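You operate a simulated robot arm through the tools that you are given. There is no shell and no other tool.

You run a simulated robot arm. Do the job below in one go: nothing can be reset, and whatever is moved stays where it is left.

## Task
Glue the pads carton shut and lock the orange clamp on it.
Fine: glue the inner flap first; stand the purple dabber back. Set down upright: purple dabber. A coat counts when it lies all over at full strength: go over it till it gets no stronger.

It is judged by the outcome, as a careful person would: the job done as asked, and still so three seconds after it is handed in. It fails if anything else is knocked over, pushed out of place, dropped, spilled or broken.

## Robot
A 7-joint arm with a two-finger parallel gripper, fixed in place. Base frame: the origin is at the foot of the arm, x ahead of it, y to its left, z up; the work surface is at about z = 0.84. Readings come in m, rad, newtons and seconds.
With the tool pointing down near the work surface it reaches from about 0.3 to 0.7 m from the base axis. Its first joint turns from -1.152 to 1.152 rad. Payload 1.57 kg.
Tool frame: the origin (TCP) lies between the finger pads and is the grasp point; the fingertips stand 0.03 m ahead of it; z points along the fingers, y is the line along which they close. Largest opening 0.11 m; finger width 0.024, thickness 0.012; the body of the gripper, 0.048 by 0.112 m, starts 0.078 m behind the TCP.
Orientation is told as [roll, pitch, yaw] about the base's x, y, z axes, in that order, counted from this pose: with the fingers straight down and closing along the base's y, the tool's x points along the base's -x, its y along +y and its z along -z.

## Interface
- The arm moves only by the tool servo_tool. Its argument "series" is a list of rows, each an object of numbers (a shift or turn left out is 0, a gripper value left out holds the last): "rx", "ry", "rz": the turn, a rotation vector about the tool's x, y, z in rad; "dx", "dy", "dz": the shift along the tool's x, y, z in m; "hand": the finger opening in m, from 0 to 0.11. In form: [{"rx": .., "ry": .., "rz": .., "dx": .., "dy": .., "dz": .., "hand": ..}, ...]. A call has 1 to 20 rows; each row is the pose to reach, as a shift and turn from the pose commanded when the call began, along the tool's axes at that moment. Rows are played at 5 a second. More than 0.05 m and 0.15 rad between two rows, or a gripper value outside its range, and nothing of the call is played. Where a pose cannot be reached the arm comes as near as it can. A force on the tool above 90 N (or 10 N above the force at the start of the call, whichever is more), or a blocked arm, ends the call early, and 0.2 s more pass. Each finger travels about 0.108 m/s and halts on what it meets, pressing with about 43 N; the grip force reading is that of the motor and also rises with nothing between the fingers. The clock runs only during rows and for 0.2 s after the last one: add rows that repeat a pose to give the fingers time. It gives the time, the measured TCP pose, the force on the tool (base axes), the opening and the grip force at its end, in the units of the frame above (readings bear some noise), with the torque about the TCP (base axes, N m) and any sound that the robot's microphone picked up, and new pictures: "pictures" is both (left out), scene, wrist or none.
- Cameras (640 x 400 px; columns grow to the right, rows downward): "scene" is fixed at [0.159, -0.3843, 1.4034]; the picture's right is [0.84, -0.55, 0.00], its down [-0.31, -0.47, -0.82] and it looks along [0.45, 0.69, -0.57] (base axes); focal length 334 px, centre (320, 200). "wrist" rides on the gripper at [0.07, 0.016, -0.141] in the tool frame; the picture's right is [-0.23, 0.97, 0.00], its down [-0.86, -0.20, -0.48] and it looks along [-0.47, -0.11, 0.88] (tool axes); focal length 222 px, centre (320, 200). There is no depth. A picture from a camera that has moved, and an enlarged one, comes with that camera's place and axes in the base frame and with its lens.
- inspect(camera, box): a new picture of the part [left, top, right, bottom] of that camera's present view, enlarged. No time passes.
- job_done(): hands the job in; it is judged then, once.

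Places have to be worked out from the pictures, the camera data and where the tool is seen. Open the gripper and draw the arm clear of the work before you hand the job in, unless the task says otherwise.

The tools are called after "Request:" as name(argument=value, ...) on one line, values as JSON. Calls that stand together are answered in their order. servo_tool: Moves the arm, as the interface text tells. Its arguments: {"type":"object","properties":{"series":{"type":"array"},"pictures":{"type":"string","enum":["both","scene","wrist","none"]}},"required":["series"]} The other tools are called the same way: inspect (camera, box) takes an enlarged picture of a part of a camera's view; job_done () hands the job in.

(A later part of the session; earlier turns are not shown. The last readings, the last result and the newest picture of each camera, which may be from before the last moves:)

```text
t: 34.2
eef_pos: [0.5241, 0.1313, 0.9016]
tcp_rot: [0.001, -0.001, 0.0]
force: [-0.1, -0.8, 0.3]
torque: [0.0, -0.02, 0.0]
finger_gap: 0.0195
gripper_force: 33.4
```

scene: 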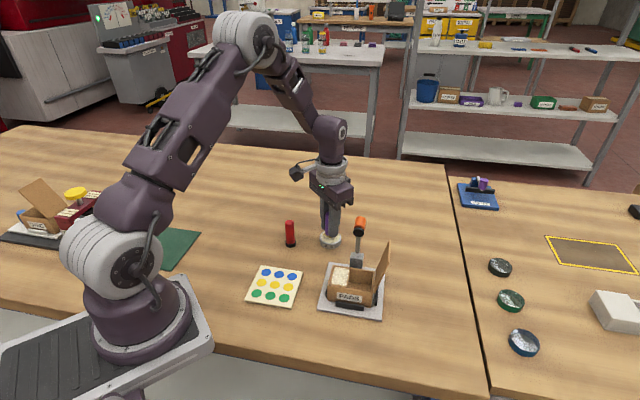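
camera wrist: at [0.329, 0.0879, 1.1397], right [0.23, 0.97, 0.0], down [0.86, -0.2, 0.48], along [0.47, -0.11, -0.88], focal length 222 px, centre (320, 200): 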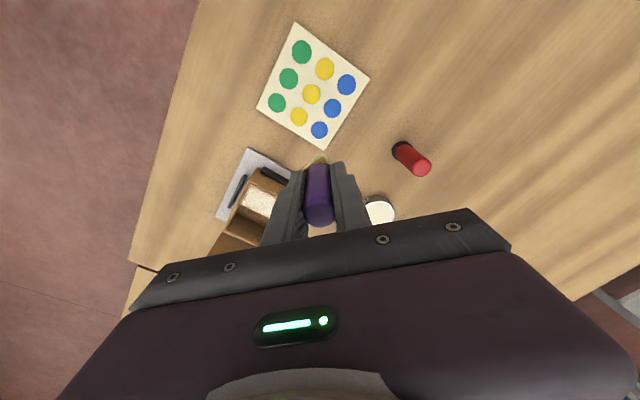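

Request:
servo_tool(series=[{"dz": 0.0005}, {"dz": 0.001}, {"dz": 0.0015}, {"dz": 0.0015}], pictures="scene")

Request:
inspect(camera="scene", box=[300, 205, 360, 260])

```text
t: 35.2
eef_pos: [0.5247, 0.1314, 0.8999]
tcp_rot: [0.0, -0.002, 0.001]
force: [-3.8, -0.2, 30.5]
torque: [0.02, 0.05, 0.0]
finger_gap: 0.0194
gripper_force: 33.5
```

scene: 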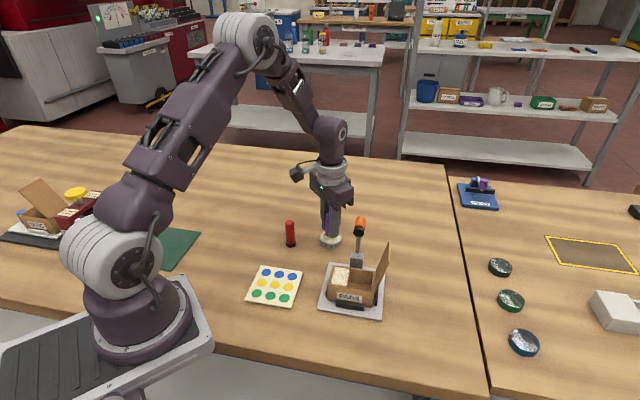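

```text
7.27 times, centred on (330, 232) of scene
camera zoom: at [0.1584, -0.3844, 1.4034], right [0.84, -0.55, 0.0], down [-0.31, -0.47, -0.82], along [0.45, 0.69, -0.57], focal length 2426 px, centre (247, -36)
```

zoom: 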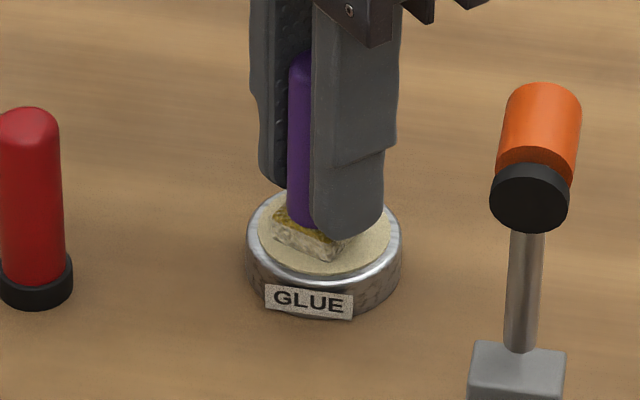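

The pot contact came at about 0.900 (30 N), so the sponge now sits near the fingertips, about 44 mm below the TCP. I carry it back, turning the wrist +18.5° so the sponge squares up with the flap again, and hover close above the flap's present centre (0.4513, -0.0123).

Request:
servo_tool(series=[{"dz": -0.02}, {"dz": -0.05}, {"dz": -0.085}, {"dx": 0.035, "dy": -0.03, "dz": -0.085, "rz": -0.1}, {"dx": 0.068, "dy": -0.06, "dz": -0.085, "rz": -0.2}, {"dx": 0.0795, "dy": -0.0905, "dz": -0.085, "rz": -0.3}, {"dx": 0.0795, "dy": -0.12, "dz": -0.085, "rz": -0.323}, {"dx": 0.0732, "dy": -0.1428, "dz": -0.085, "rz": -0.323}, {"dx": 0.0732, "dy": -0.1428, "dz": -0.06, "rz": -0.323}, {"dx": 0.0732, "dy": -0.1428, "dz": -0.045, "rz": -0.323}, {"dx": 0.0732, "dy": -0.1428, "dz": -0.045, "rz": -0.323}], pictures="both")

Request:
inspect(camera="wrist", box=[250, 90, 390, 210])

Request:
inspect(camera="scene", box=[320, 240, 390, 310])

```text
t: 37.6
eef_pos: [0.4502, -0.0118, 0.9437]
tcp_rot: [0.001, 0.0, 0.324]
force: [0.1, 0.1, 0.1]
torque: [-0.06, 0.0, 0.01]
finger_gap: 0.0196
gripper_force: 33.3
camera wrist: at [0.3786, -0.019, 1.0847], right [-0.09, 1.0, 0.0], down [0.87, 0.08, 0.48], along [0.48, 0.05, -0.88], focal length 222 px, centre (320, 200)
```

scene: 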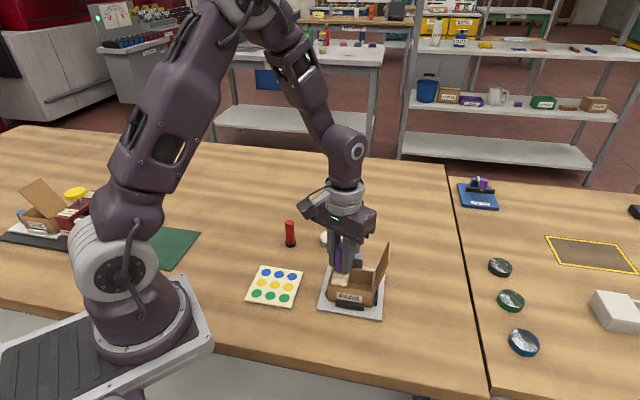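
wrist: 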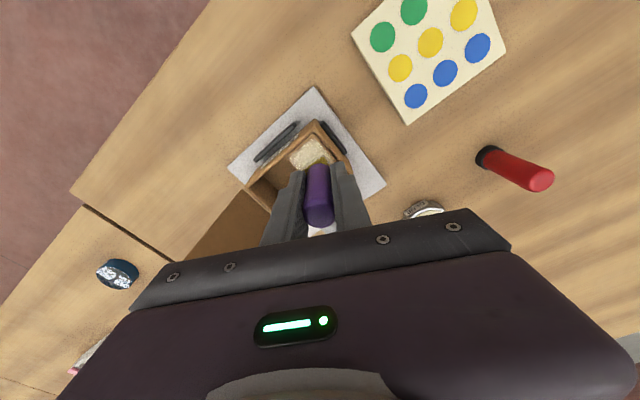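

```text
3.33 times, centred on (320, 150) of wrist
camera zoom: at [0.3786, -0.019, 1.0847], right [-0.09, 1.0, 0.0], down [0.87, 0.08, 0.48], along [0.48, 0.05, -0.88], focal length 740 px, centre (320, 367)
```

zoom: 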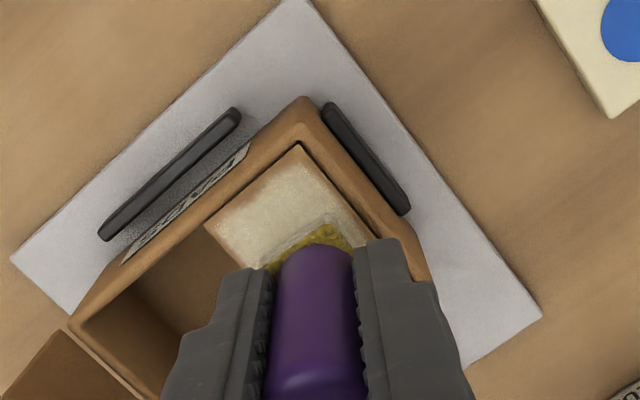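

```text
5.71 times, centred on (355, 275) of scene
camera zoom: at [0.159, -0.3843, 1.4034], right [0.84, -0.55, 0.0], down [-0.31, -0.47, -0.82], along [0.45, 0.69, -0.57], focal length 1906 px, centre (120, -229)
```

zoom: 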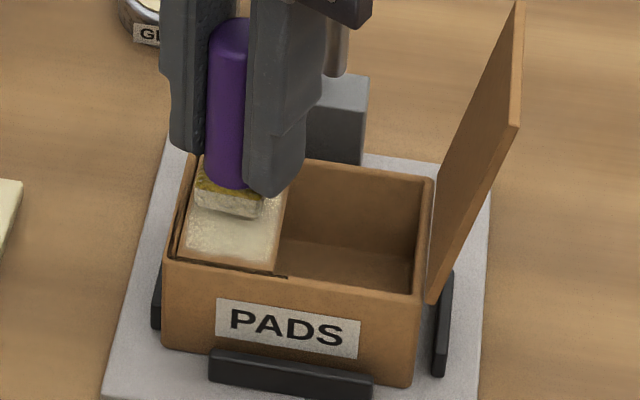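

The sponge is square with the flap now. I descend to about 0.5–1 mm above the predicted contact and feel for it.

Request:
servo_tool(series=[{"dz": 0.008}, {"dz": 0.012}, {"dz": 0.013}, {"dz": 0.0135}, {"dz": 0.0135}], pictures="none")

```text
t: 38.8
eef_pos: [0.4521, -0.0119, 0.9319]
tcp_rot: [-0.002, -0.006, 0.325]
force: [-4.4, 0.3, 79.0]
torque: [-0.01, 0.09, 0.02]
finger_gap: 0.0196
gripper_force: 33.9
```

That pressed too hard (79 N) because the sponge now backs onto the fingertips and can't slip. I back off 1 mm and re-read.

Request:
servo_tool(series=[{"dz": -0.0005}, {"dz": -0.001}, {"dz": -0.001}], pictures="none")

```text
t: 39.6
eef_pos: [0.4519, -0.0128, 0.9314]
tcp_rot: [-0.002, -0.003, 0.325]
force: [4.3, -3.2, 57.7]
torque: [-0.17, -0.37, -0.02]
finger_gap: 0.0195
gripper_force: 33.3
```

Request:
servo_tool(series=[{"dz": -0.001}, {"dz": -0.0018}, {"dz": -0.0018}], pictures="scene")

Request:
inspect(camera="scene", box=[320, 240, 390, 310])

```text
t: 40.4
eef_pos: [0.4499, -0.0118, 0.9326]
tcp_rot: [-0.001, 0.002, 0.324]
force: [8.0, 0.5, 18.1]
torque: [0.0, -0.42, 0.02]
finger_gap: 0.0194
gripper_force: 33.5
```

scene: 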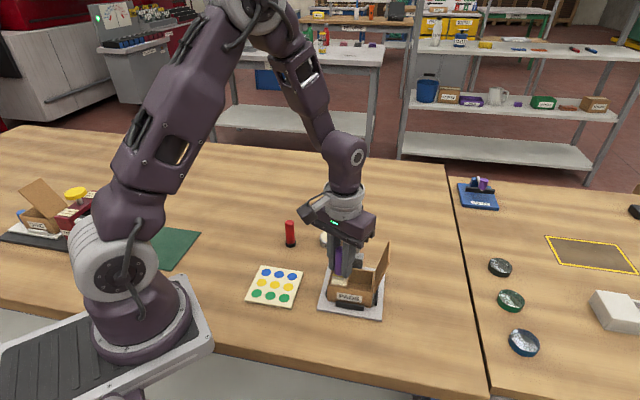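

```text
5.71 times, centred on (355, 275) of scene
camera zoom: at [0.1589, -0.3843, 1.4034], right [0.84, -0.55, 0.0], down [-0.31, -0.47, -0.82], along [0.45, 0.69, -0.57], focal length 1906 px, centre (120, -229)
```

zoom: 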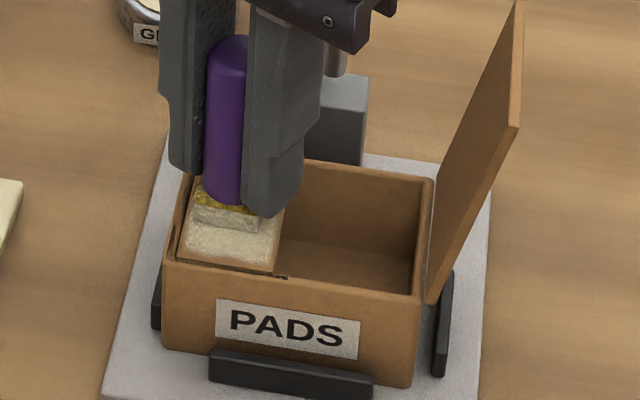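

At 0.9341 the press is 18 N, so I lift a further 0.3 mm and run a three-lane pass kept just inside the rim walls, extending past the open inner edge.

Request:
servo_tool(series=[{"dx": -0.0048, "dy": 0.0049, "dz": -0.0003}, {"dx": -0.00963, "dy": 0.00983, "dz": -0.0003}, {"dx": -0.00381, "dy": 0.00693, "dz": -0.0003}, {"dx": 0.00201, "dy": 0.00403, "dz": -0.0003}, {"dx": 0.00783, "dy": 0.00113, "dz": -0.0003}, {"dx": 0.01365, "dy": -0.00177, "dz": -0.0003}, {"dx": 0.0103, "dy": -0.00849, "dz": -0.0003}, {"dx": 0.00448, "dy": -0.00559, "dz": -0.0003}, {"dx": -0.00134, "dy": -0.00269, "dz": -0.0003}, {"dx": -0.00716, "dy": 0.00021, "dz": -0.0003}, {"dx": -0.01298, "dy": 0.00311, "dz": -0.0003}, {"dx": -0.0161, "dy": -0.00315, "dz": -0.0003}, {"dx": -0.01028, "dy": -0.00605, "dz": -0.0003}, {"dx": -0.00446, "dy": -0.00895, "dz": -0.0003}, {"dx": 0.00136, "dy": -0.01185, "dz": -0.0003}, {"dx": 0.00718, "dy": -0.01475, "dz": -0.0003}, {"dx": 0.0036, "dy": -0.0074, "dz": -0.0003}, {"dx": 0.0, "dy": 0.0, "dz": -0.0003}], pictures="none")

```text
t: 44.2
eef_pos: [0.4503, -0.0121, 0.9332]
tcp_rot: [-0.001, 0.0, 0.323]
force: [-0.3, -1.2, 2.1]
torque: [-0.04, -0.01, -0.06]
finger_gap: 0.0194
gripper_force: 33.1
```

Request:
servo_tool(series=[{"dz": -0.03}, {"dz": -0.064}, {"dx": 0.0085, "dy": 0.034, "dz": -0.064}, {"dx": 0.017, "dy": 0.067, "dz": -0.064}, {"dx": 0.0257, "dy": 0.1007, "dz": -0.064}, {"dx": 0.0257, "dy": 0.1007, "dz": -0.064}], pictures="both")

Request:
inspect(camera="scene", box=[328, 258, 358, 288])

Request:
inspect(camera="scene", box=[318, 255, 398, 315])

Request:
inspect(camera="scene", box=[270, 200, 350, 260])

```text
t: 45.6
eef_pos: [0.3932, 0.0751, 0.9975]
tcp_rot: [0.0, 0.0, 0.323]
force: [-0.6, 0.0, 0.3]
torque: [-0.01, -0.04, -0.02]
finger_gap: 0.0196
gripper_force: 34.1
camera wrist: at [0.3222, 0.0681, 1.1389], right [-0.09, 1.0, 0.0], down [0.87, 0.08, 0.48], along [0.48, 0.04, -0.88], focal length 222 px, centre (320, 200)
```

scene: 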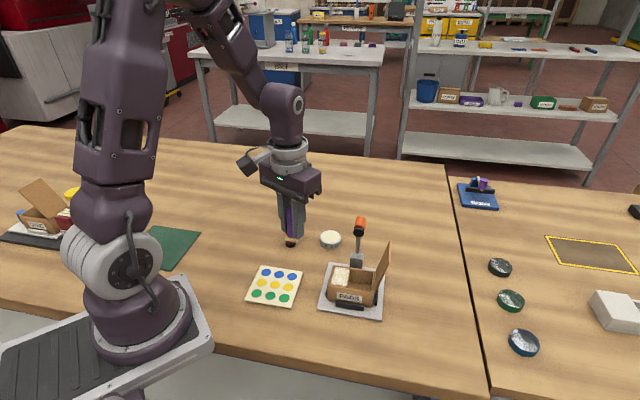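
wrist: 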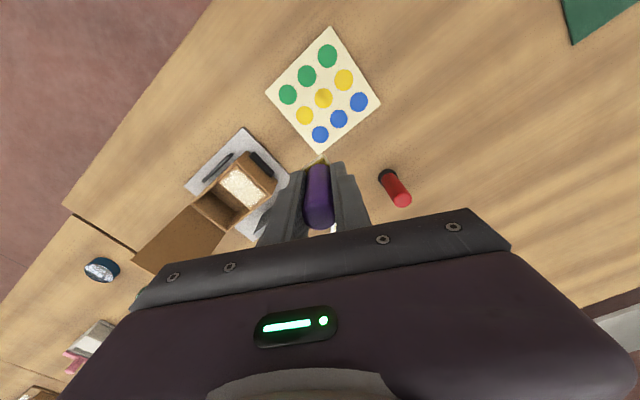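

```text
13.33 times, centred on (343, 273) of scene
camera zoom: at [0.159, -0.3843, 1.4034], right [0.84, -0.55, 0.0], down [-0.31, -0.47, -0.82], along [0.45, 0.69, -0.57], focal length 4447 px, centre (13, -773)
```

zoom: 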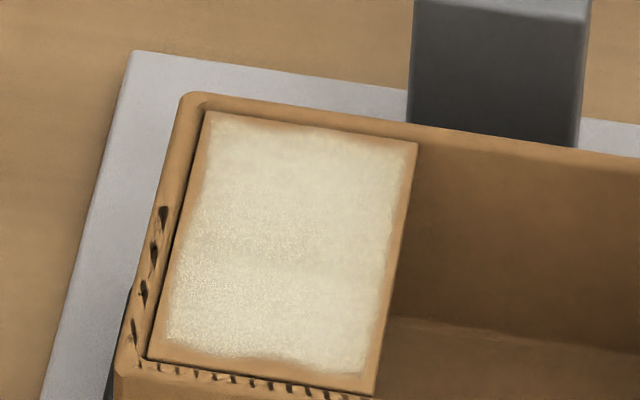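

```text
6.67 times, centred on (358, 285) of scene
camera zoom: at [0.159, -0.3843, 1.4034], right [0.84, -0.55, 0.0], down [-0.31, -0.47, -0.82], along [0.45, 0.69, -0.57], focal length 2224 px, centre (67, -367)
```

zoom: 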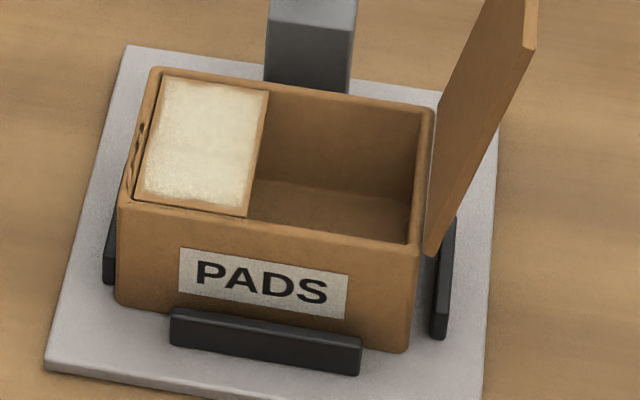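

```text
6.67 times, centred on (310, 230) of scene
camera zoom: at [0.159, -0.3843, 1.4034], right [0.84, -0.55, 0.0], down [-0.31, -0.47, -0.82], along [0.45, 0.69, -0.57], focal length 2224 px, centre (387, 0)
```

zoom: 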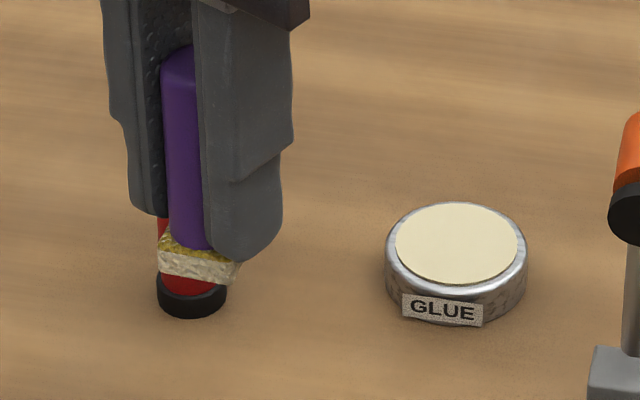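

The coat looks the same as after the previous pass, with the same even margin. I look more closely at the top and at the wrist view to judge evenness.

Request:
inspect(camera="wrist", box=[205, 145, 285, 225])

Request:
inspect(camera="scene", box=[333, 265, 353, 290])

```text
5.00 times, centred on (245, 185) of wrist
camera zoom: at [0.3222, 0.0681, 1.1389], right [-0.09, 1.0, 0.0], down [0.87, 0.08, 0.48], along [0.48, 0.04, -0.88], focal length 1111 px, centre (695, 275)
```

zoom: 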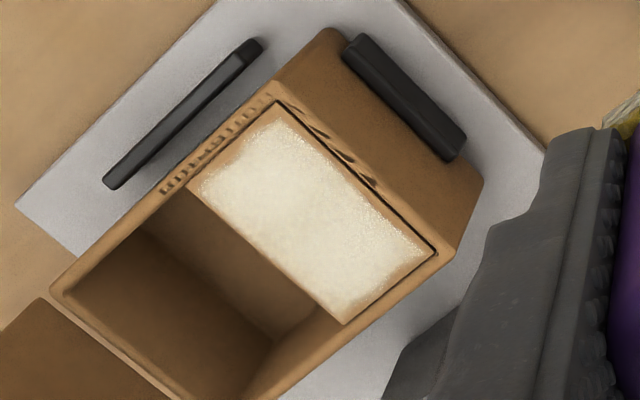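

```text
16.00 times, centred on (343, 278) of scene
camera zoom: at [0.159, -0.3843, 1.4034], right [0.84, -0.55, 0.0], down [-0.31, -0.47, -0.82], along [0.45, 0.69, -0.57], focal length 5336 px, centre (-48, -1040)
```

zoom: 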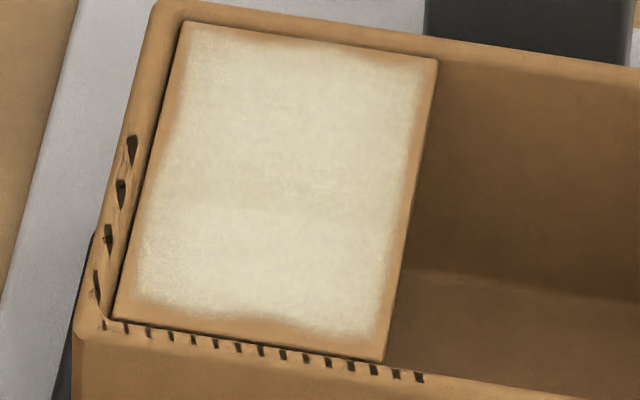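

The coat looks even, with only a thin uniform margin. To be sure it gains no more strength, I recharge once more and do another pass, working the front edge harder and easing the carton back toward its original place.

Request:
servo_tool(series=[{"dx": -0.035, "dy": 0.003}, {"dx": -0.07, "dy": 0.006}, {"dx": -0.105, "dy": 0.009}, {"dx": -0.1404, "dy": 0.0115}, {"dx": -0.1404, "dy": 0.0115, "dz": 0.045}, {"dx": -0.1404, "dy": 0.0115, "dz": 0.085}, {"dx": -0.1404, "dy": 0.0115, "dz": 0.095}, {"dx": -0.1404, "dy": 0.0115, "dz": 0.0969}, {"dx": -0.1404, "dy": 0.0115, "dz": 0.0976}, {"dx": -0.1404, "dy": 0.0115, "dz": 0.0976}], pictures="none")

```text
t: 47.8
eef_pos: [0.5244, 0.1308, 0.9005]
tcp_rot: [-0.001, 0.0, 0.324]
force: [0.0, -0.6, -0.8]
torque: [-0.01, 0.0, -0.02]
finger_gap: 0.0194
gripper_force: 32.9
```

Request:
servo_tool(series=[{"dz": 0.0004}, {"dz": 0.0008}, {"dz": 0.0012}, {"dz": 0.0012}], pictures="none")

```text
t: 48.8
eef_pos: [0.5254, 0.1309, 0.8994]
tcp_rot: [0.0, 0.0, 0.324]
force: [-0.5, -0.1, -0.5]
torque: [0.01, 0.01, -0.01]
finger_gap: 0.0195
gripper_force: 33.5
```

Request:
servo_tool(series=[{"dz": 0.0004}, {"dz": 0.0008}, {"dz": 0.0012}, {"dz": 0.0012}], pictures="scene")

Request:
inspect(camera="scene", box=[300, 205, 360, 260])

```text
t: 49.8
eef_pos: [0.5239, 0.1315, 0.8979]
tcp_rot: [0.0, -0.004, 0.323]
force: [-2.4, -0.7, 18.0]
torque: [-0.05, -0.01, -0.03]
finger_gap: 0.0198
gripper_force: 34.0
```

scene: 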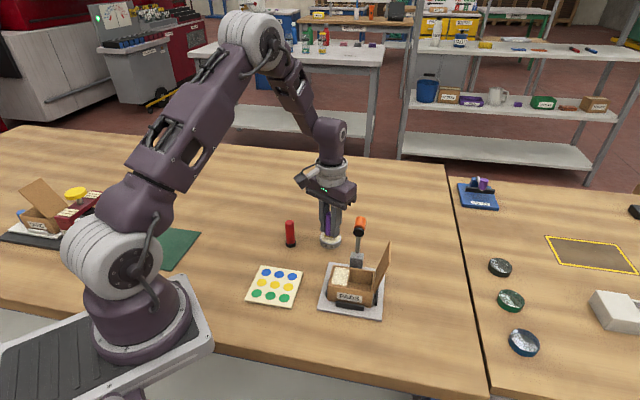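

```text
7.27 times, centred on (330, 232) of scene
camera zoom: at [0.1587, -0.3844, 1.4034], right [0.84, -0.55, 0.0], down [-0.31, -0.47, -0.82], along [0.45, 0.69, -0.57], focal length 2426 px, centre (247, -36)
```

zoom: 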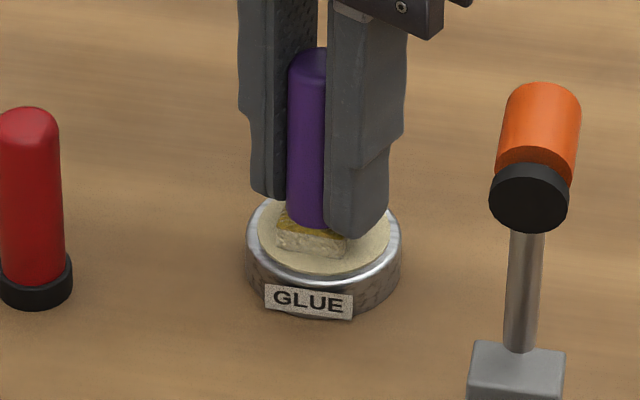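

Request:
servo_tool(series=[{"dz": -0.02}, {"dz": -0.05}, {"dz": -0.085}, {"dx": 0.0347, "dy": -0.0202, "dz": -0.085}, {"dx": 0.0694, "dy": -0.0404, "dz": -0.085}, {"dx": 0.1041, "dy": -0.0606, "dz": -0.085}, {"dx": 0.1094, "dy": -0.0864, "dz": -0.085}, {"dx": 0.1147, "dy": -0.1122, "dz": -0.085}, {"dx": 0.1147, "dy": -0.1122, "dz": -0.06}, {"dx": 0.1147, "dy": -0.1122, "dz": -0.043}, {"dx": 0.1147, "dy": -0.1122, "dz": -0.038}, {"dx": 0.1147, "dy": -0.1122, "dz": -0.0366}, {"dx": 0.1147, "dy": -0.1122, "dz": -0.0362}, {"dx": 0.1147, "dy": -0.1122, "dz": -0.0362}], pictures="none")

```text
t: 52.8
eef_pos: [0.4512, -0.0112, 0.934]
tcp_rot: [0.0, 0.003, 0.325]
force: [0.4, 0.5, -0.6]
torque: [0.03, 0.04, 0.03]
finger_gap: 0.0194
gripper_force: 33.8
```

No contact yet, so I ease down 1 mm more in small steps.

Request:
servo_tool(series=[{"dz": 0.0004}, {"dz": 0.0007}, {"dz": 0.001}, {"dz": 0.001}], pictures="none")

```text
t: 53.8
eef_pos: [0.4516, -0.0113, 0.9339]
tcp_rot: [0.001, -0.003, 0.325]
force: [-0.5, -0.5, 12.8]
torque: [-0.03, -0.03, -0.01]
finger_gap: 0.0193
gripper_force: 33.0
```

Contact is 13 N at 0.9336. I run the three lanes again at this pressure, ending with a slow push against the front rim to ease the carton forward about 5 mm.

Request:
servo_tool(series=[{"dx": -0.0048, "dy": 0.0049}, {"dx": -0.00963, "dy": 0.00983}, {"dx": -0.00381, "dy": 0.00693}, {"dx": 0.00201, "dy": 0.00403}, {"dx": 0.00783, "dy": 0.00113}, {"dx": 0.01365, "dy": -0.00177}, {"dx": 0.0103, "dy": -0.00849}, {"dx": 0.00448, "dy": -0.00559}, {"dx": -0.00134, "dy": -0.00269}, {"dx": -0.00716, "dy": 0.00021}, {"dx": -0.01298, "dy": 0.00311}, {"dx": -0.0161, "dy": -0.00315}, {"dx": -0.01028, "dy": -0.00605}, {"dx": -0.00446, "dy": -0.00895}, {"dx": 0.00136, "dy": -0.01185}, {"dx": 0.00718, "dy": -0.01475}, {"dx": 0.00986, "dy": -0.01609}, {"dx": 0.01254, "dy": -0.01743}, {"dx": 0.01254, "dy": -0.01743}], pictures="none")

```text
t: 57.8
eef_pos: [0.4466, -0.0322, 0.9338]
tcp_rot: [-0.004, 0.0, 0.324]
force: [7.1, 6.4, 24.2]
torque: [0.41, -0.45, 0.12]
finger_gap: 0.0196
gripper_force: 33.2
```

Request:
servo_tool(series=[{"dx": -0.0015, "dy": 0.0007, "dz": -0.002}, {"dx": -0.0015, "dy": 0.0007, "dz": -0.03}, {"dz": -0.064}, {"dx": 0.0044, "dy": 0.04, "dz": -0.064}, {"dx": 0.0088, "dy": 0.08, "dz": -0.064}, {"dx": 0.0131, "dy": 0.118, "dz": -0.064}, {"dx": 0.0131, "dy": 0.118, "dz": -0.064}], pictures="both")

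Request:
inspect(camera="scene", box=[328, 258, 358, 288])

Request:
inspect(camera="scene", box=[318, 255, 398, 315])

Request:
inspect(camera="wrist", box=[205, 145, 285, 225])

```text
t: 59.4
eef_pos: [0.3942, 0.0758, 0.9964]
tcp_rot: [0.0, 0.001, 0.323]
force: [0.7, -0.7, -0.5]
torque: [0.02, -0.01, 0.02]
finger_gap: 0.0194
gripper_force: 33.9
camera wrist: at [0.3217, 0.0683, 1.1384], right [-0.09, 1.0, 0.0], down [0.87, 0.08, 0.48], along [0.48, 0.04, -0.88], focal length 222 px, centre (320, 200)
```

scene: 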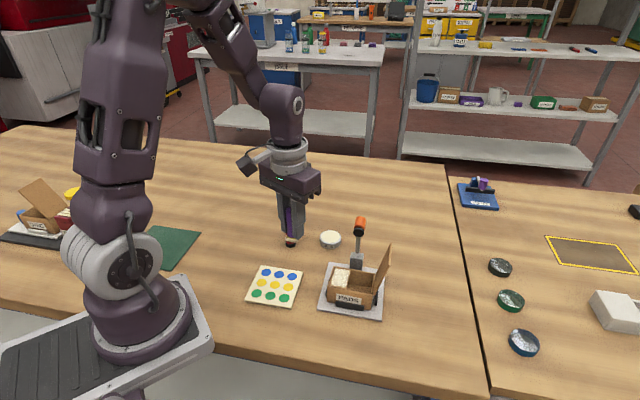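
wrist: 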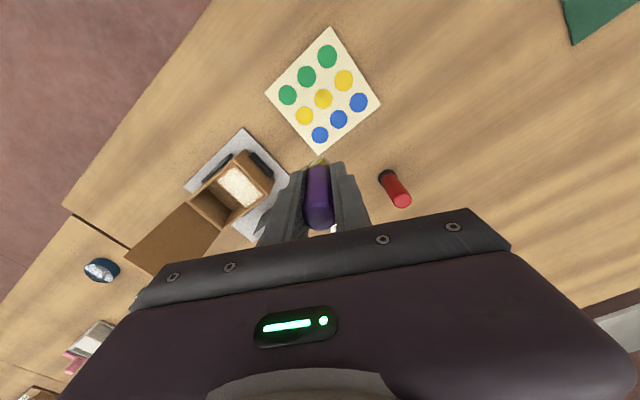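

```text
13.33 times, centred on (343, 273) of scene
camera zoom: at [0.159, -0.3843, 1.4034], right [0.84, -0.55, 0.0], down [-0.31, -0.47, -0.82], along [0.45, 0.69, -0.57], focal length 4447 px, centre (13, -773)
```

zoom: 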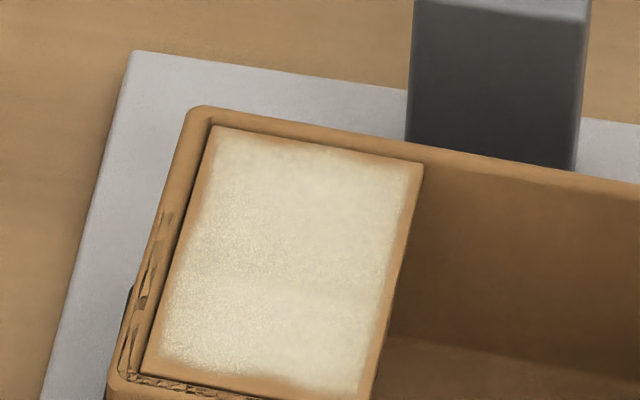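

```text
6.67 times, centred on (358, 285) of scene
camera zoom: at [0.159, -0.3843, 1.4034], right [0.84, -0.55, 0.0], down [-0.31, -0.47, -0.82], along [0.45, 0.69, -0.57], focal length 2224 px, centre (67, -367)
```

zoom: 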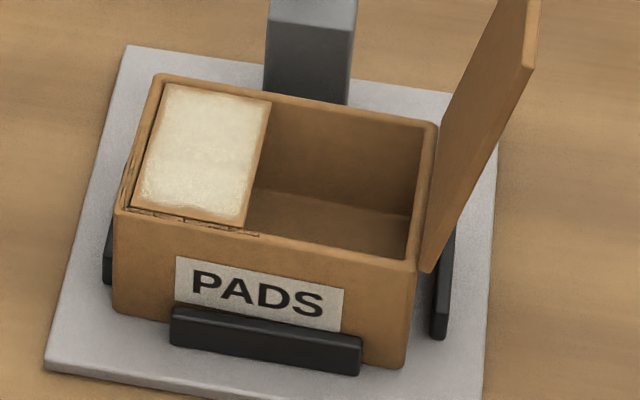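

```text
5.00 times, centred on (245, 185) of wrist
camera zoom: at [0.3217, 0.0683, 1.1384], right [-0.09, 1.0, 0.0], down [0.87, 0.08, 0.48], along [0.48, 0.04, -0.88], focal length 1111 px, centre (695, 275)
```

zoom: 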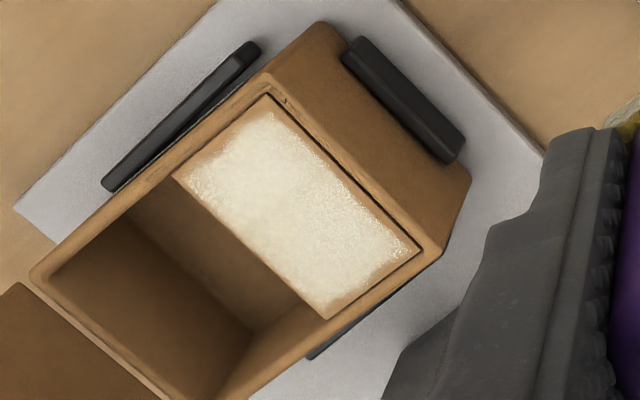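

The coat looks no stronger than before and covers the flap, and the carton is back close to its front bar. I now take the dabber back along a path clear of the clamp to hover over its old spot (0.6363, 0.0208), keeping the yaw so that it stands as it did.

Request:
servo_tool(series=[{"dx": -0.038, "dy": 0.0031}, {"dx": -0.076, "dy": 0.0063}, {"dx": -0.1139, "dy": 0.0094}, {"dx": -0.1434, "dy": -0.0075}, {"dx": -0.1728, "dy": -0.0245}, {"dx": -0.2023, "dy": -0.0414}, {"dx": -0.2054, "dy": -0.07}, {"dx": -0.2085, "dy": -0.099}, {"dx": -0.2116, "dy": -0.128}, {"dx": -0.2116, "dy": -0.128, "dz": 0.04}, {"dx": -0.2116, "dy": -0.128, "dz": 0.08}, {"dx": -0.2116, "dy": -0.128, "dz": 0.1}, {"dx": -0.2116, "dy": -0.128, "dz": 0.1}], pictures="both")

Request:
inspect(camera="scene", box=[360, 205, 430, 265])

Request:
inspect(camera="wrist", box=[260, 110, 380, 230])

```text
t: 62.2
eef_pos: [0.6363, 0.0208, 0.8964]
tcp_rot: [-0.001, 0.0, 0.323]
force: [0.1, -0.6, -0.6]
torque: [-0.01, -0.03, 0.0]
finger_gap: 0.0196
gripper_force: 33.4
camera wrist: at [0.5643, 0.0144, 1.0385], right [-0.09, 1.0, 0.0], down [0.87, 0.08, 0.48], along [0.48, 0.05, -0.88], focal length 222 px, centre (320, 200)
```

scene: 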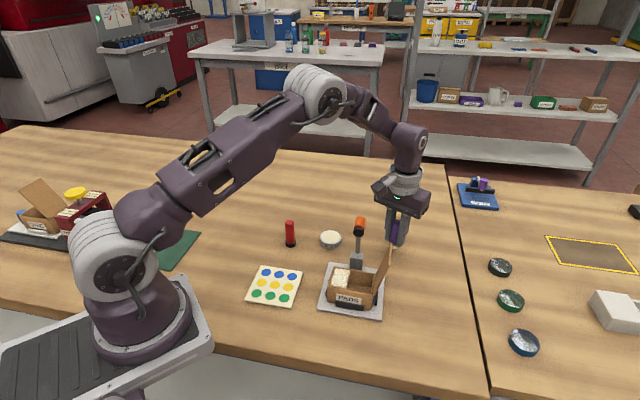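
wrist: 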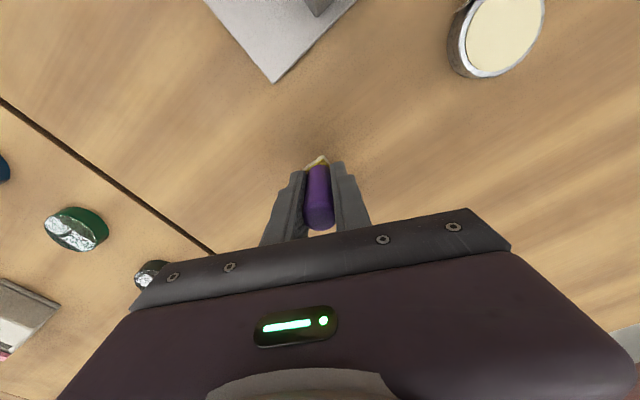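

```text
6.67 times, centred on (395, 235) of scene
camera zoom: at [0.159, -0.3843, 1.4034], right [0.84, -0.55, 0.0], down [-0.31, -0.47, -0.82], along [0.45, 0.69, -0.57], focal length 2224 px, centre (-180, -33)
```

zoom: 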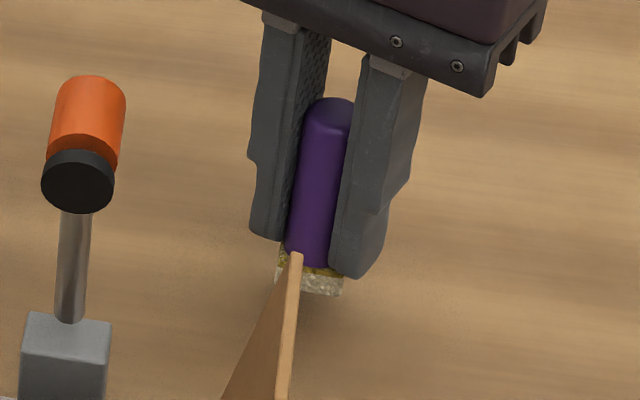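

```text
3.33 times, centred on (320, 170) of wrist
camera zoom: at [0.5643, 0.0144, 1.0385], right [-0.09, 1.0, 0.0], down [0.87, 0.08, 0.48], along [0.48, 0.05, -0.88], focal length 740 px, centre (320, 300)
```

zoom: 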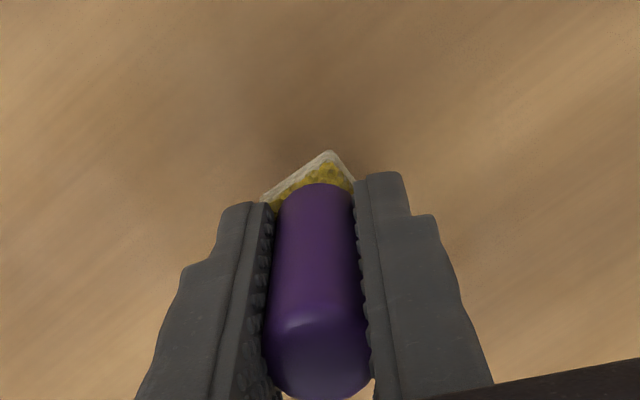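

The dabber hangs upright over its spot. I lower it in small steps, feeling for the table.

Request:
servo_tool(series=[{"dz": 0.004}, {"dz": 0.007}, {"dz": 0.009}, {"dz": 0.0095}, {"dz": 0.0095}], pictures="none")

```text
t: 63.4
eef_pos: [0.6364, 0.0214, 0.8875]
tcp_rot: [0.0, 0.001, 0.325]
force: [0.9, 0.5, -0.2]
torque: [0.0, 0.01, 0.0]
finger_gap: 0.0193
gripper_force: 33.1
```

Request:
servo_tool(series=[{"dz": 0.0005}, {"dz": 0.001}, {"dz": 0.0015}, {"dz": 0.0015}], pictures="none")

```text
t: 64.4
eef_pos: [0.6368, 0.0208, 0.8857]
tcp_rot: [0.0, 0.002, 0.324]
force: [0.7, -0.9, -0.8]
torque: [0.01, -0.03, -0.04]
finger_gap: 0.0197
gripper_force: 33.3
```

Request:
servo_tool(series=[{"dz": 0.0005}, {"dz": 0.001}, {"dz": 0.0013}, {"dz": 0.0013}], pictures="none")

```text
t: 65.4
eef_pos: [0.636, 0.0202, 0.8848]
tcp_rot: [0.0, 0.001, 0.327]
force: [0.2, 0.3, 0.1]
torque: [-0.01, 0.0, 0.03]
finger_gap: 0.0194
gripper_force: 33.1
```

Request:
servo_tool(series=[{"dz": 0.0005}, {"dz": 0.001}, {"dz": 0.0013}, {"dz": 0.0013}], pictures="scene")

Request:
inspect(camera="scene", box=[375, 215, 425, 265])

```text
t: 66.4
eef_pos: [0.635, 0.0205, 0.8826]
tcp_rot: [0.001, 0.001, 0.324]
force: [0.2, -0.1, 0.2]
torque: [0.0, 0.0, 0.03]
finger_gap: 0.0195
gripper_force: 33.5
```

scene: 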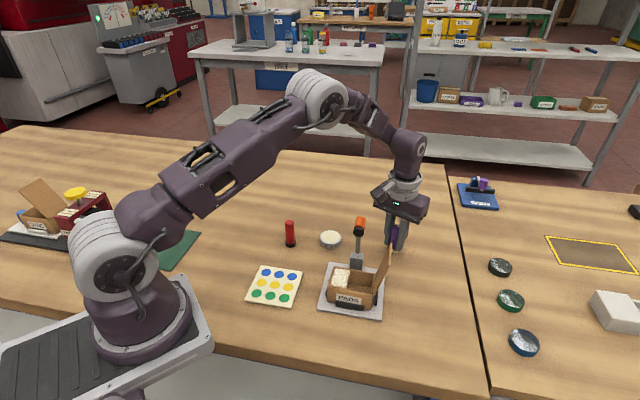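

```text
8.00 times, centred on (400, 240) of scene
camera zoom: at [0.159, -0.3843, 1.4034], right [0.84, -0.55, 0.0], down [-0.31, -0.47, -0.82], along [0.45, 0.69, -0.57], focal length 2668 px, centre (-320, -120)
```

zoom: 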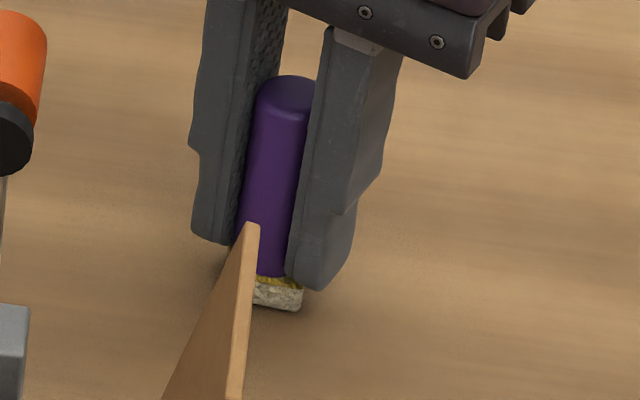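

The sponge's bottom edge is within about a millimetre of where it stood originally. I continue gently.

Request:
servo_tool(series=[{"dz": 0.0004}, {"dz": 0.0008}, {"dz": 0.001}, {"dz": 0.001}], pictures="none")

```text
t: 67.4
eef_pos: [0.6367, 0.0211, 0.8825]
tcp_rot: [0.001, 0.001, 0.325]
force: [0.1, 1.2, -0.8]
torque: [-0.02, 0.01, -0.03]
finger_gap: 0.0195
gripper_force: 34.4
```

Request:
servo_tool(series=[{"dz": 0.0004}, {"dz": 0.0008}, {"dz": 0.001}, {"dz": 0.001}], pictures="none")

```text
t: 68.4
eef_pos: [0.6352, 0.0225, 0.8817]
tcp_rot: [0.0, -0.003, 0.325]
force: [-2.1, -0.4, 9.6]
torque: [0.02, 0.0, 0.02]
finger_gap: 0.0196
gripper_force: 32.9
```

The table is felt at 10 N. I relax the press by 0.4 mm, open the fingers and rise straight up.

Request:
servo_tool(series=[{"dz": -0.0004}, {"dz": -0.0004, "hand": 0.024}, {"dz": -0.0004, "hand": 0.03}, {"dz": -0.0004, "hand": 0.05}, {"dz": -0.0004, "hand": 0.07}, {"dz": -0.0004, "hand": 0.07}, {"dz": -0.03, "hand": 0.07}, {"dz": -0.07, "hand": 0.07}, {"dz": -0.12, "hand": 0.07}, {"dz": -0.16, "hand": 0.07}, {"dz": -0.16, "hand": 0.07}], pictures="both")

Request:
inspect(camera="scene", box=[370, 210, 420, 260])

Request:
inspect(camera="scene", box=[305, 205, 405, 320])

```text
t: 70.8
eef_pos: [0.638, 0.0232, 1.0418]
tcp_rot: [0.001, 0.0, 0.326]
force: [0.6, 0.5, -0.3]
torque: [-0.04, 0.0, 0.01]
finger_gap: 0.0699
gripper_force: 0.1
camera wrist: at [0.5645, 0.015, 1.1836], right [-0.09, 1.0, 0.0], down [0.87, 0.08, 0.48], along [0.48, 0.05, -0.88], focal length 222 px, centre (320, 200)
```

scene: 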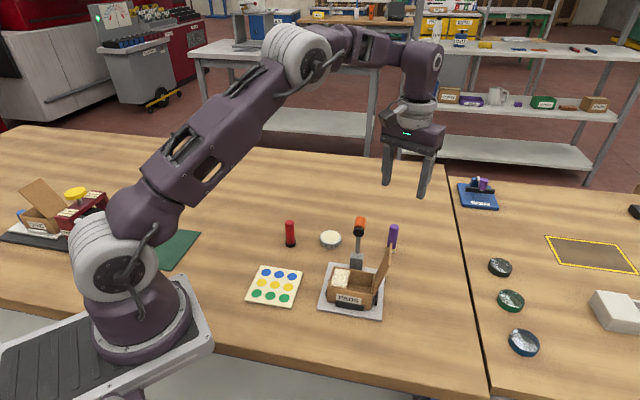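
wrist: 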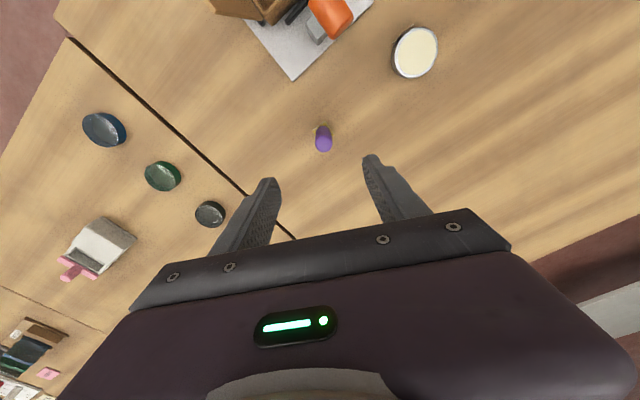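

```text
8.00 times, centred on (395, 235) of scene
camera zoom: at [0.159, -0.3843, 1.4034], right [0.84, -0.55, 0.0], down [-0.31, -0.47, -0.82], along [0.45, 0.69, -0.57], focal length 2668 px, centre (-280, -80)
```

zoom: 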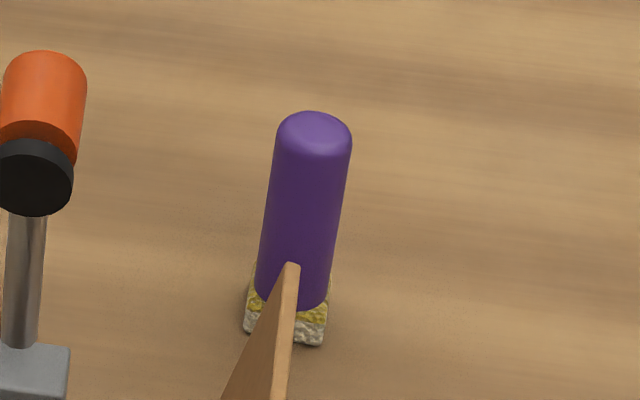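

```text
3.48 times, centred on (355, 262) of scene
camera zoom: at [0.159, -0.3843, 1.4034], right [0.84, -0.55, 0.0], down [-0.31, -0.47, -0.82], along [0.45, 0.69, -0.57], focal length 1160 px, centre (198, -17)
```

zoom: 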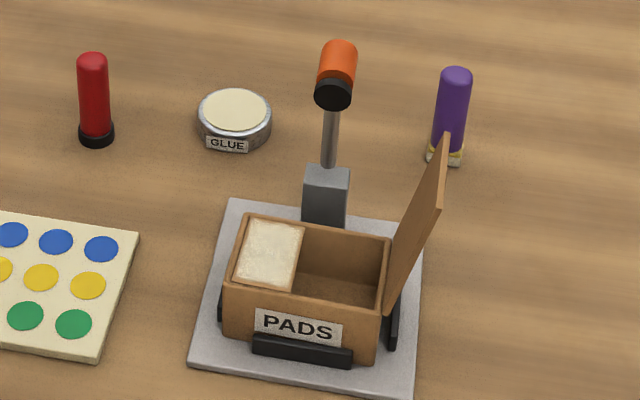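

The purple dabber stands upright on its sponge a few millimetres from its old spot. I compare the carton's place on the plate with the very first view, using the same crop.

Request:
inspect(camera="scene", box=[305, 225, 405, 320])

Request:
inspect(camera="scene", box=[318, 255, 398, 315])

```text
4.21 times, centred on (355, 272) of scene
camera zoom: at [0.159, -0.3843, 1.4034], right [0.84, -0.55, 0.0], down [-0.31, -0.47, -0.82], along [0.45, 0.69, -0.57], focal length 1404 px, centre (173, -105)
```

zoom: 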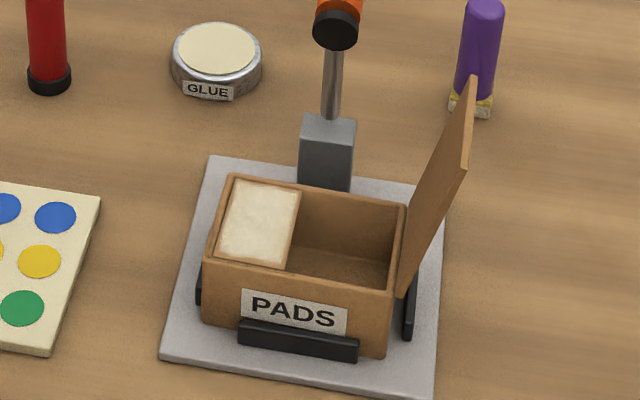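

```text
6.67 times, centred on (358, 285) of scene
camera zoom: at [0.159, -0.3843, 1.4034], right [0.84, -0.55, 0.0], down [-0.31, -0.47, -0.82], along [0.45, 0.69, -0.57], focal length 2224 px, centre (67, -367)
```

zoom: 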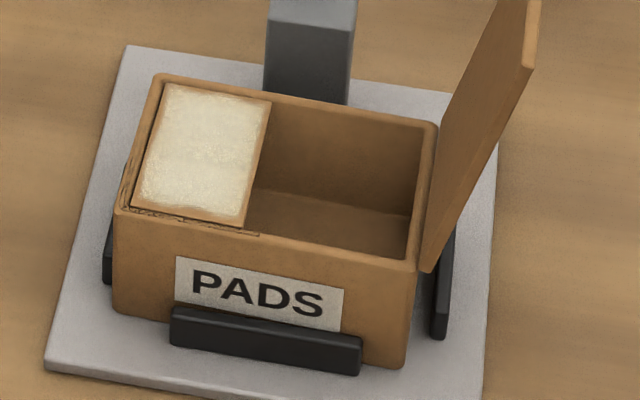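

The carton is within about 4 mm and 2–3° of its original seat, well inside the bars; I can true it up once closed. Next I bring the closed fingers to the outer side of the standing flap (tip near (0.512, -0.080, 0.970)), turning to +45° so the gripper body keeps clear of the clamp.

Request:
servo_tool(series=[{"dx": 0.0337, "dy": -0.0216, "rz": -0.1155}, {"dx": 0.0675, "dy": -0.0433, "rz": -0.231}, {"dx": 0.1012, "dy": -0.065, "rz": -0.3465, "hand": 0.05}, {"dx": 0.135, "dy": -0.0866, "rz": -0.462, "hand": 0.02}, {"dx": 0.135, "dy": -0.0866, "rz": -0.462, "hand": 0.0}, {"dx": 0.135, "dy": -0.0866, "rz": -0.462, "hand": 0.0}, {"dx": 0.135, "dy": -0.0866, "rz": -0.462, "hand": 0.0}], pictures="both")

Request:
inspect(camera="wrist", box=[160, 40, 480, 240])

```text
t: 72.4
eef_pos: [0.536, -0.1038, 1.0401]
tcp_rot: [0.001, -0.001, 0.787]
force: [-0.1, 0.0, 0.0]
torque: [0.02, -0.02, -0.04]
finger_gap: 0.0
gripper_force: 21.2
camera wrist: at [0.4738, -0.142, 1.1824], right [-0.53, 0.85, 0.0], down [0.75, 0.46, 0.48], along [0.41, 0.25, -0.88], focal length 222 px, centre (320, 200)
```

scene: 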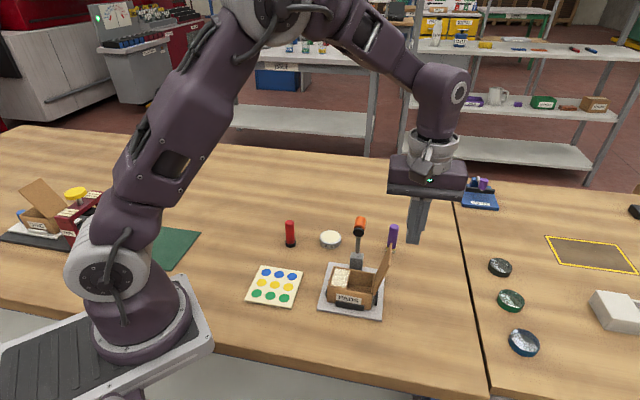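
wrist: 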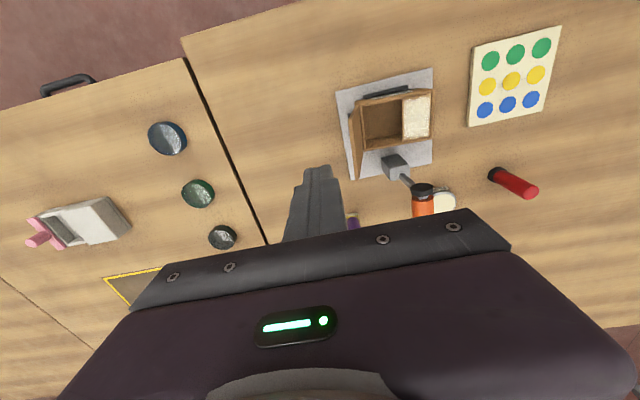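

```text
2.00 times, centred on (320, 140) of wrist
camera zoom: at [0.4738, -0.142, 1.1824], right [-0.53, 0.85, 0.0], down [0.75, 0.46, 0.48], along [0.41, 0.25, -0.88], focal length 444 px, centre (320, 320)
```

zoom: 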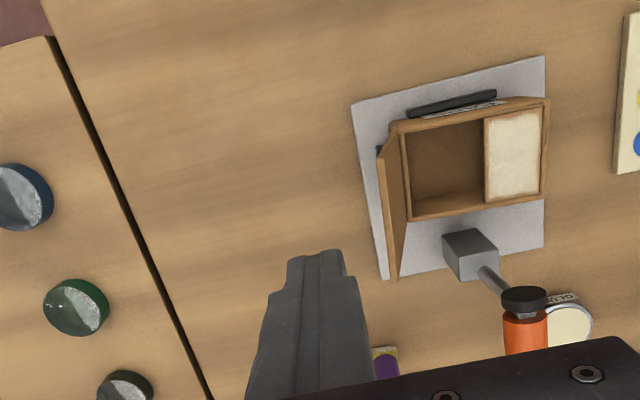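

The view confirms the flap is coated and shows the flap standing left of the fingers, with the clamp clear. I lower the closed fingers beside the flap and swing it past upright.

Request:
servo_tool(series=[{"dz": 0.035}, {"dz": 0.067}, {"dy": 0.012, "dz": 0.067}, {"dy": 0.0245, "dz": 0.068}, {"dy": 0.034, "dz": 0.067}, {"dy": 0.043, "dz": 0.066}, {"dy": 0.053, "dz": 0.0675}, {"dy": 0.0635, "dz": 0.0696}, {"dy": 0.0635, "dz": 0.0696}], pictures="both")

Request:
inspect(camera="scene", box=[305, 215, 425, 320])

```text
t: 74.4
eef_pos: [0.4907, -0.0581, 0.9725]
tcp_rot: [-0.001, 0.0, 0.785]
force: [0.9, -0.5, -0.9]
torque: [0.0, -0.04, -0.01]
finger_gap: 0.0
gripper_force: 20.7
camera wrist: at [0.4289, -0.0966, 1.1141], right [-0.53, 0.85, 0.0], down [0.75, 0.46, 0.48], along [0.41, 0.25, -0.88], focal length 222 px, centre (320, 200)
```

scene: 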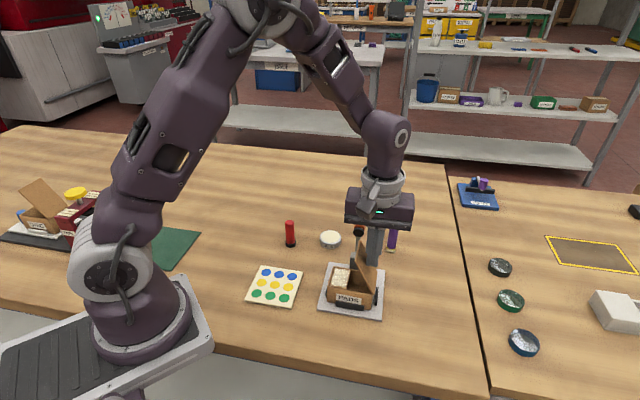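
wrist: 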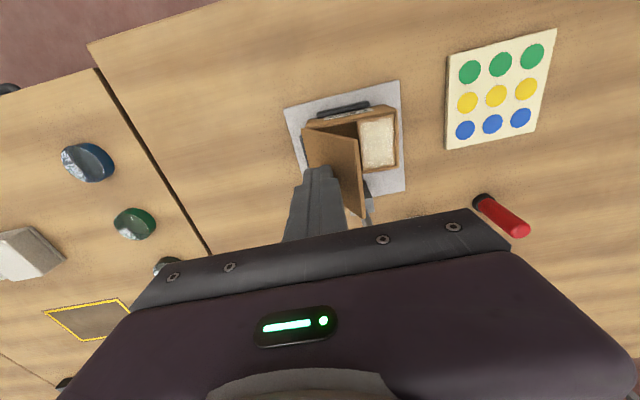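

```text
3.81 times, centred on (365, 268) of scene
camera zoom: at [0.159, -0.3843, 1.4034], right [0.84, -0.55, 0.0], down [-0.31, -0.47, -0.82], along [0.45, 0.69, -0.57], focal length 1271 px, centre (149, -57)
```

zoom: 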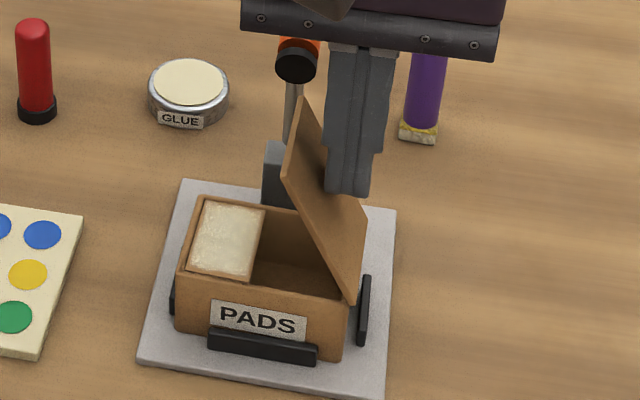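

The flap is turning over freely and the carton stays put. I follow the arc down.

Request:
servo_tool(series=[{"dy": 0.009, "dz": 0.005}, {"dy": 0.0181, "dz": 0.0104}, {"dy": 0.0235, "dz": 0.016}, {"dy": 0.0286, "dz": 0.022}, {"dy": 0.0325, "dz": 0.029}, {"dy": 0.0359, "dz": 0.0359}, {"dy": 0.0375, "dz": 0.041}, {"dy": 0.0386, "dz": 0.046}, {"dy": 0.0386, "dz": 0.046}], pictures="both")

Request:
inspect(camera="scene", box=[305, 215, 425, 320])

```text
t: 76.4
eef_pos: [0.4634, -0.0318, 0.9262]
tcp_rot: [0.001, 0.001, 0.786]
force: [-0.8, 0.4, 11.5]
torque: [-0.02, 0.02, 0.05]
finger_gap: 0.0
gripper_force: 21.2
camera wrist: at [0.402, -0.0699, 1.0679], right [-0.53, 0.85, 0.0], down [0.74, 0.46, 0.48], along [0.41, 0.25, -0.88], focal length 222 px, centre (320, 200)
```

scene: 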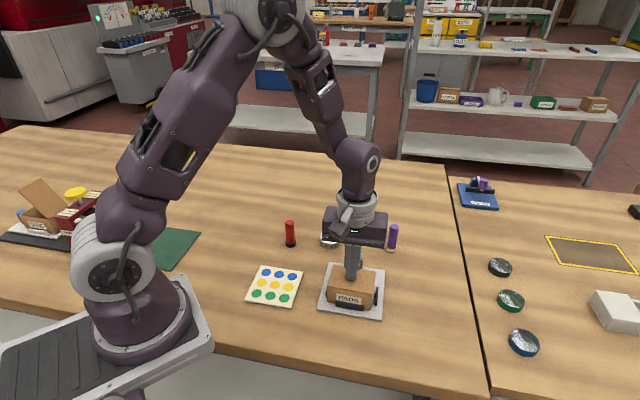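
wrist: 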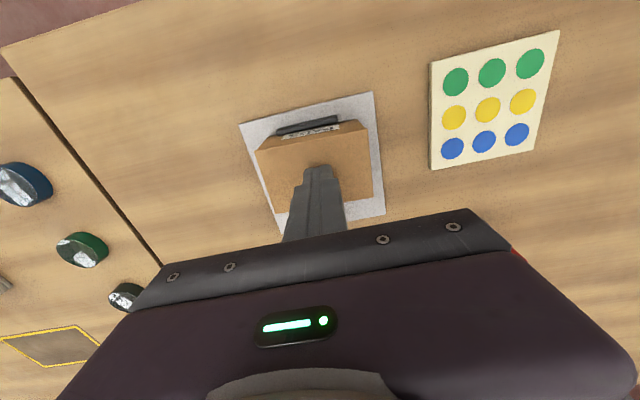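

```text
3.81 times, centred on (365, 268) of scene
camera zoom: at [0.1588, -0.3843, 1.4034], right [0.84, -0.55, 0.0], down [-0.31, -0.47, -0.82], along [0.45, 0.69, -0.57], focal length 1271 px, centre (149, -57)
```

zoom: 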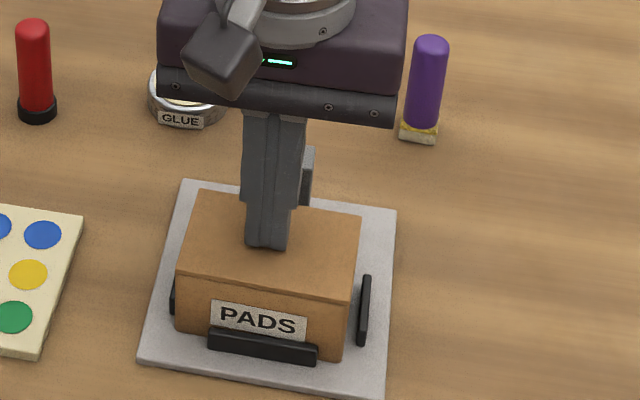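

The outer flap lies shut with 11.5 N on it. I shift the fingers over the glued area and press there firmly for a few moments so that it bonds.

Request:
servo_tool(series=[{"dz": -0.002}, {"dy": 0.008, "dz": -0.002}, {"dy": 0.016, "dz": -0.002}, {"dy": 0.016, "dz": 0.0}, {"dy": 0.016, "dz": 0.001}, {"dy": 0.016, "dz": 0.001}], pictures="none")

```text
t: 77.8
eef_pos: [0.4521, -0.0202, 0.9253]
tcp_rot: [-0.002, -0.002, 0.785]
force: [-2.1, 0.2, 23.9]
torque: [-0.06, 0.06, -0.04]
finger_gap: 0.0
gripper_force: 21.3
```

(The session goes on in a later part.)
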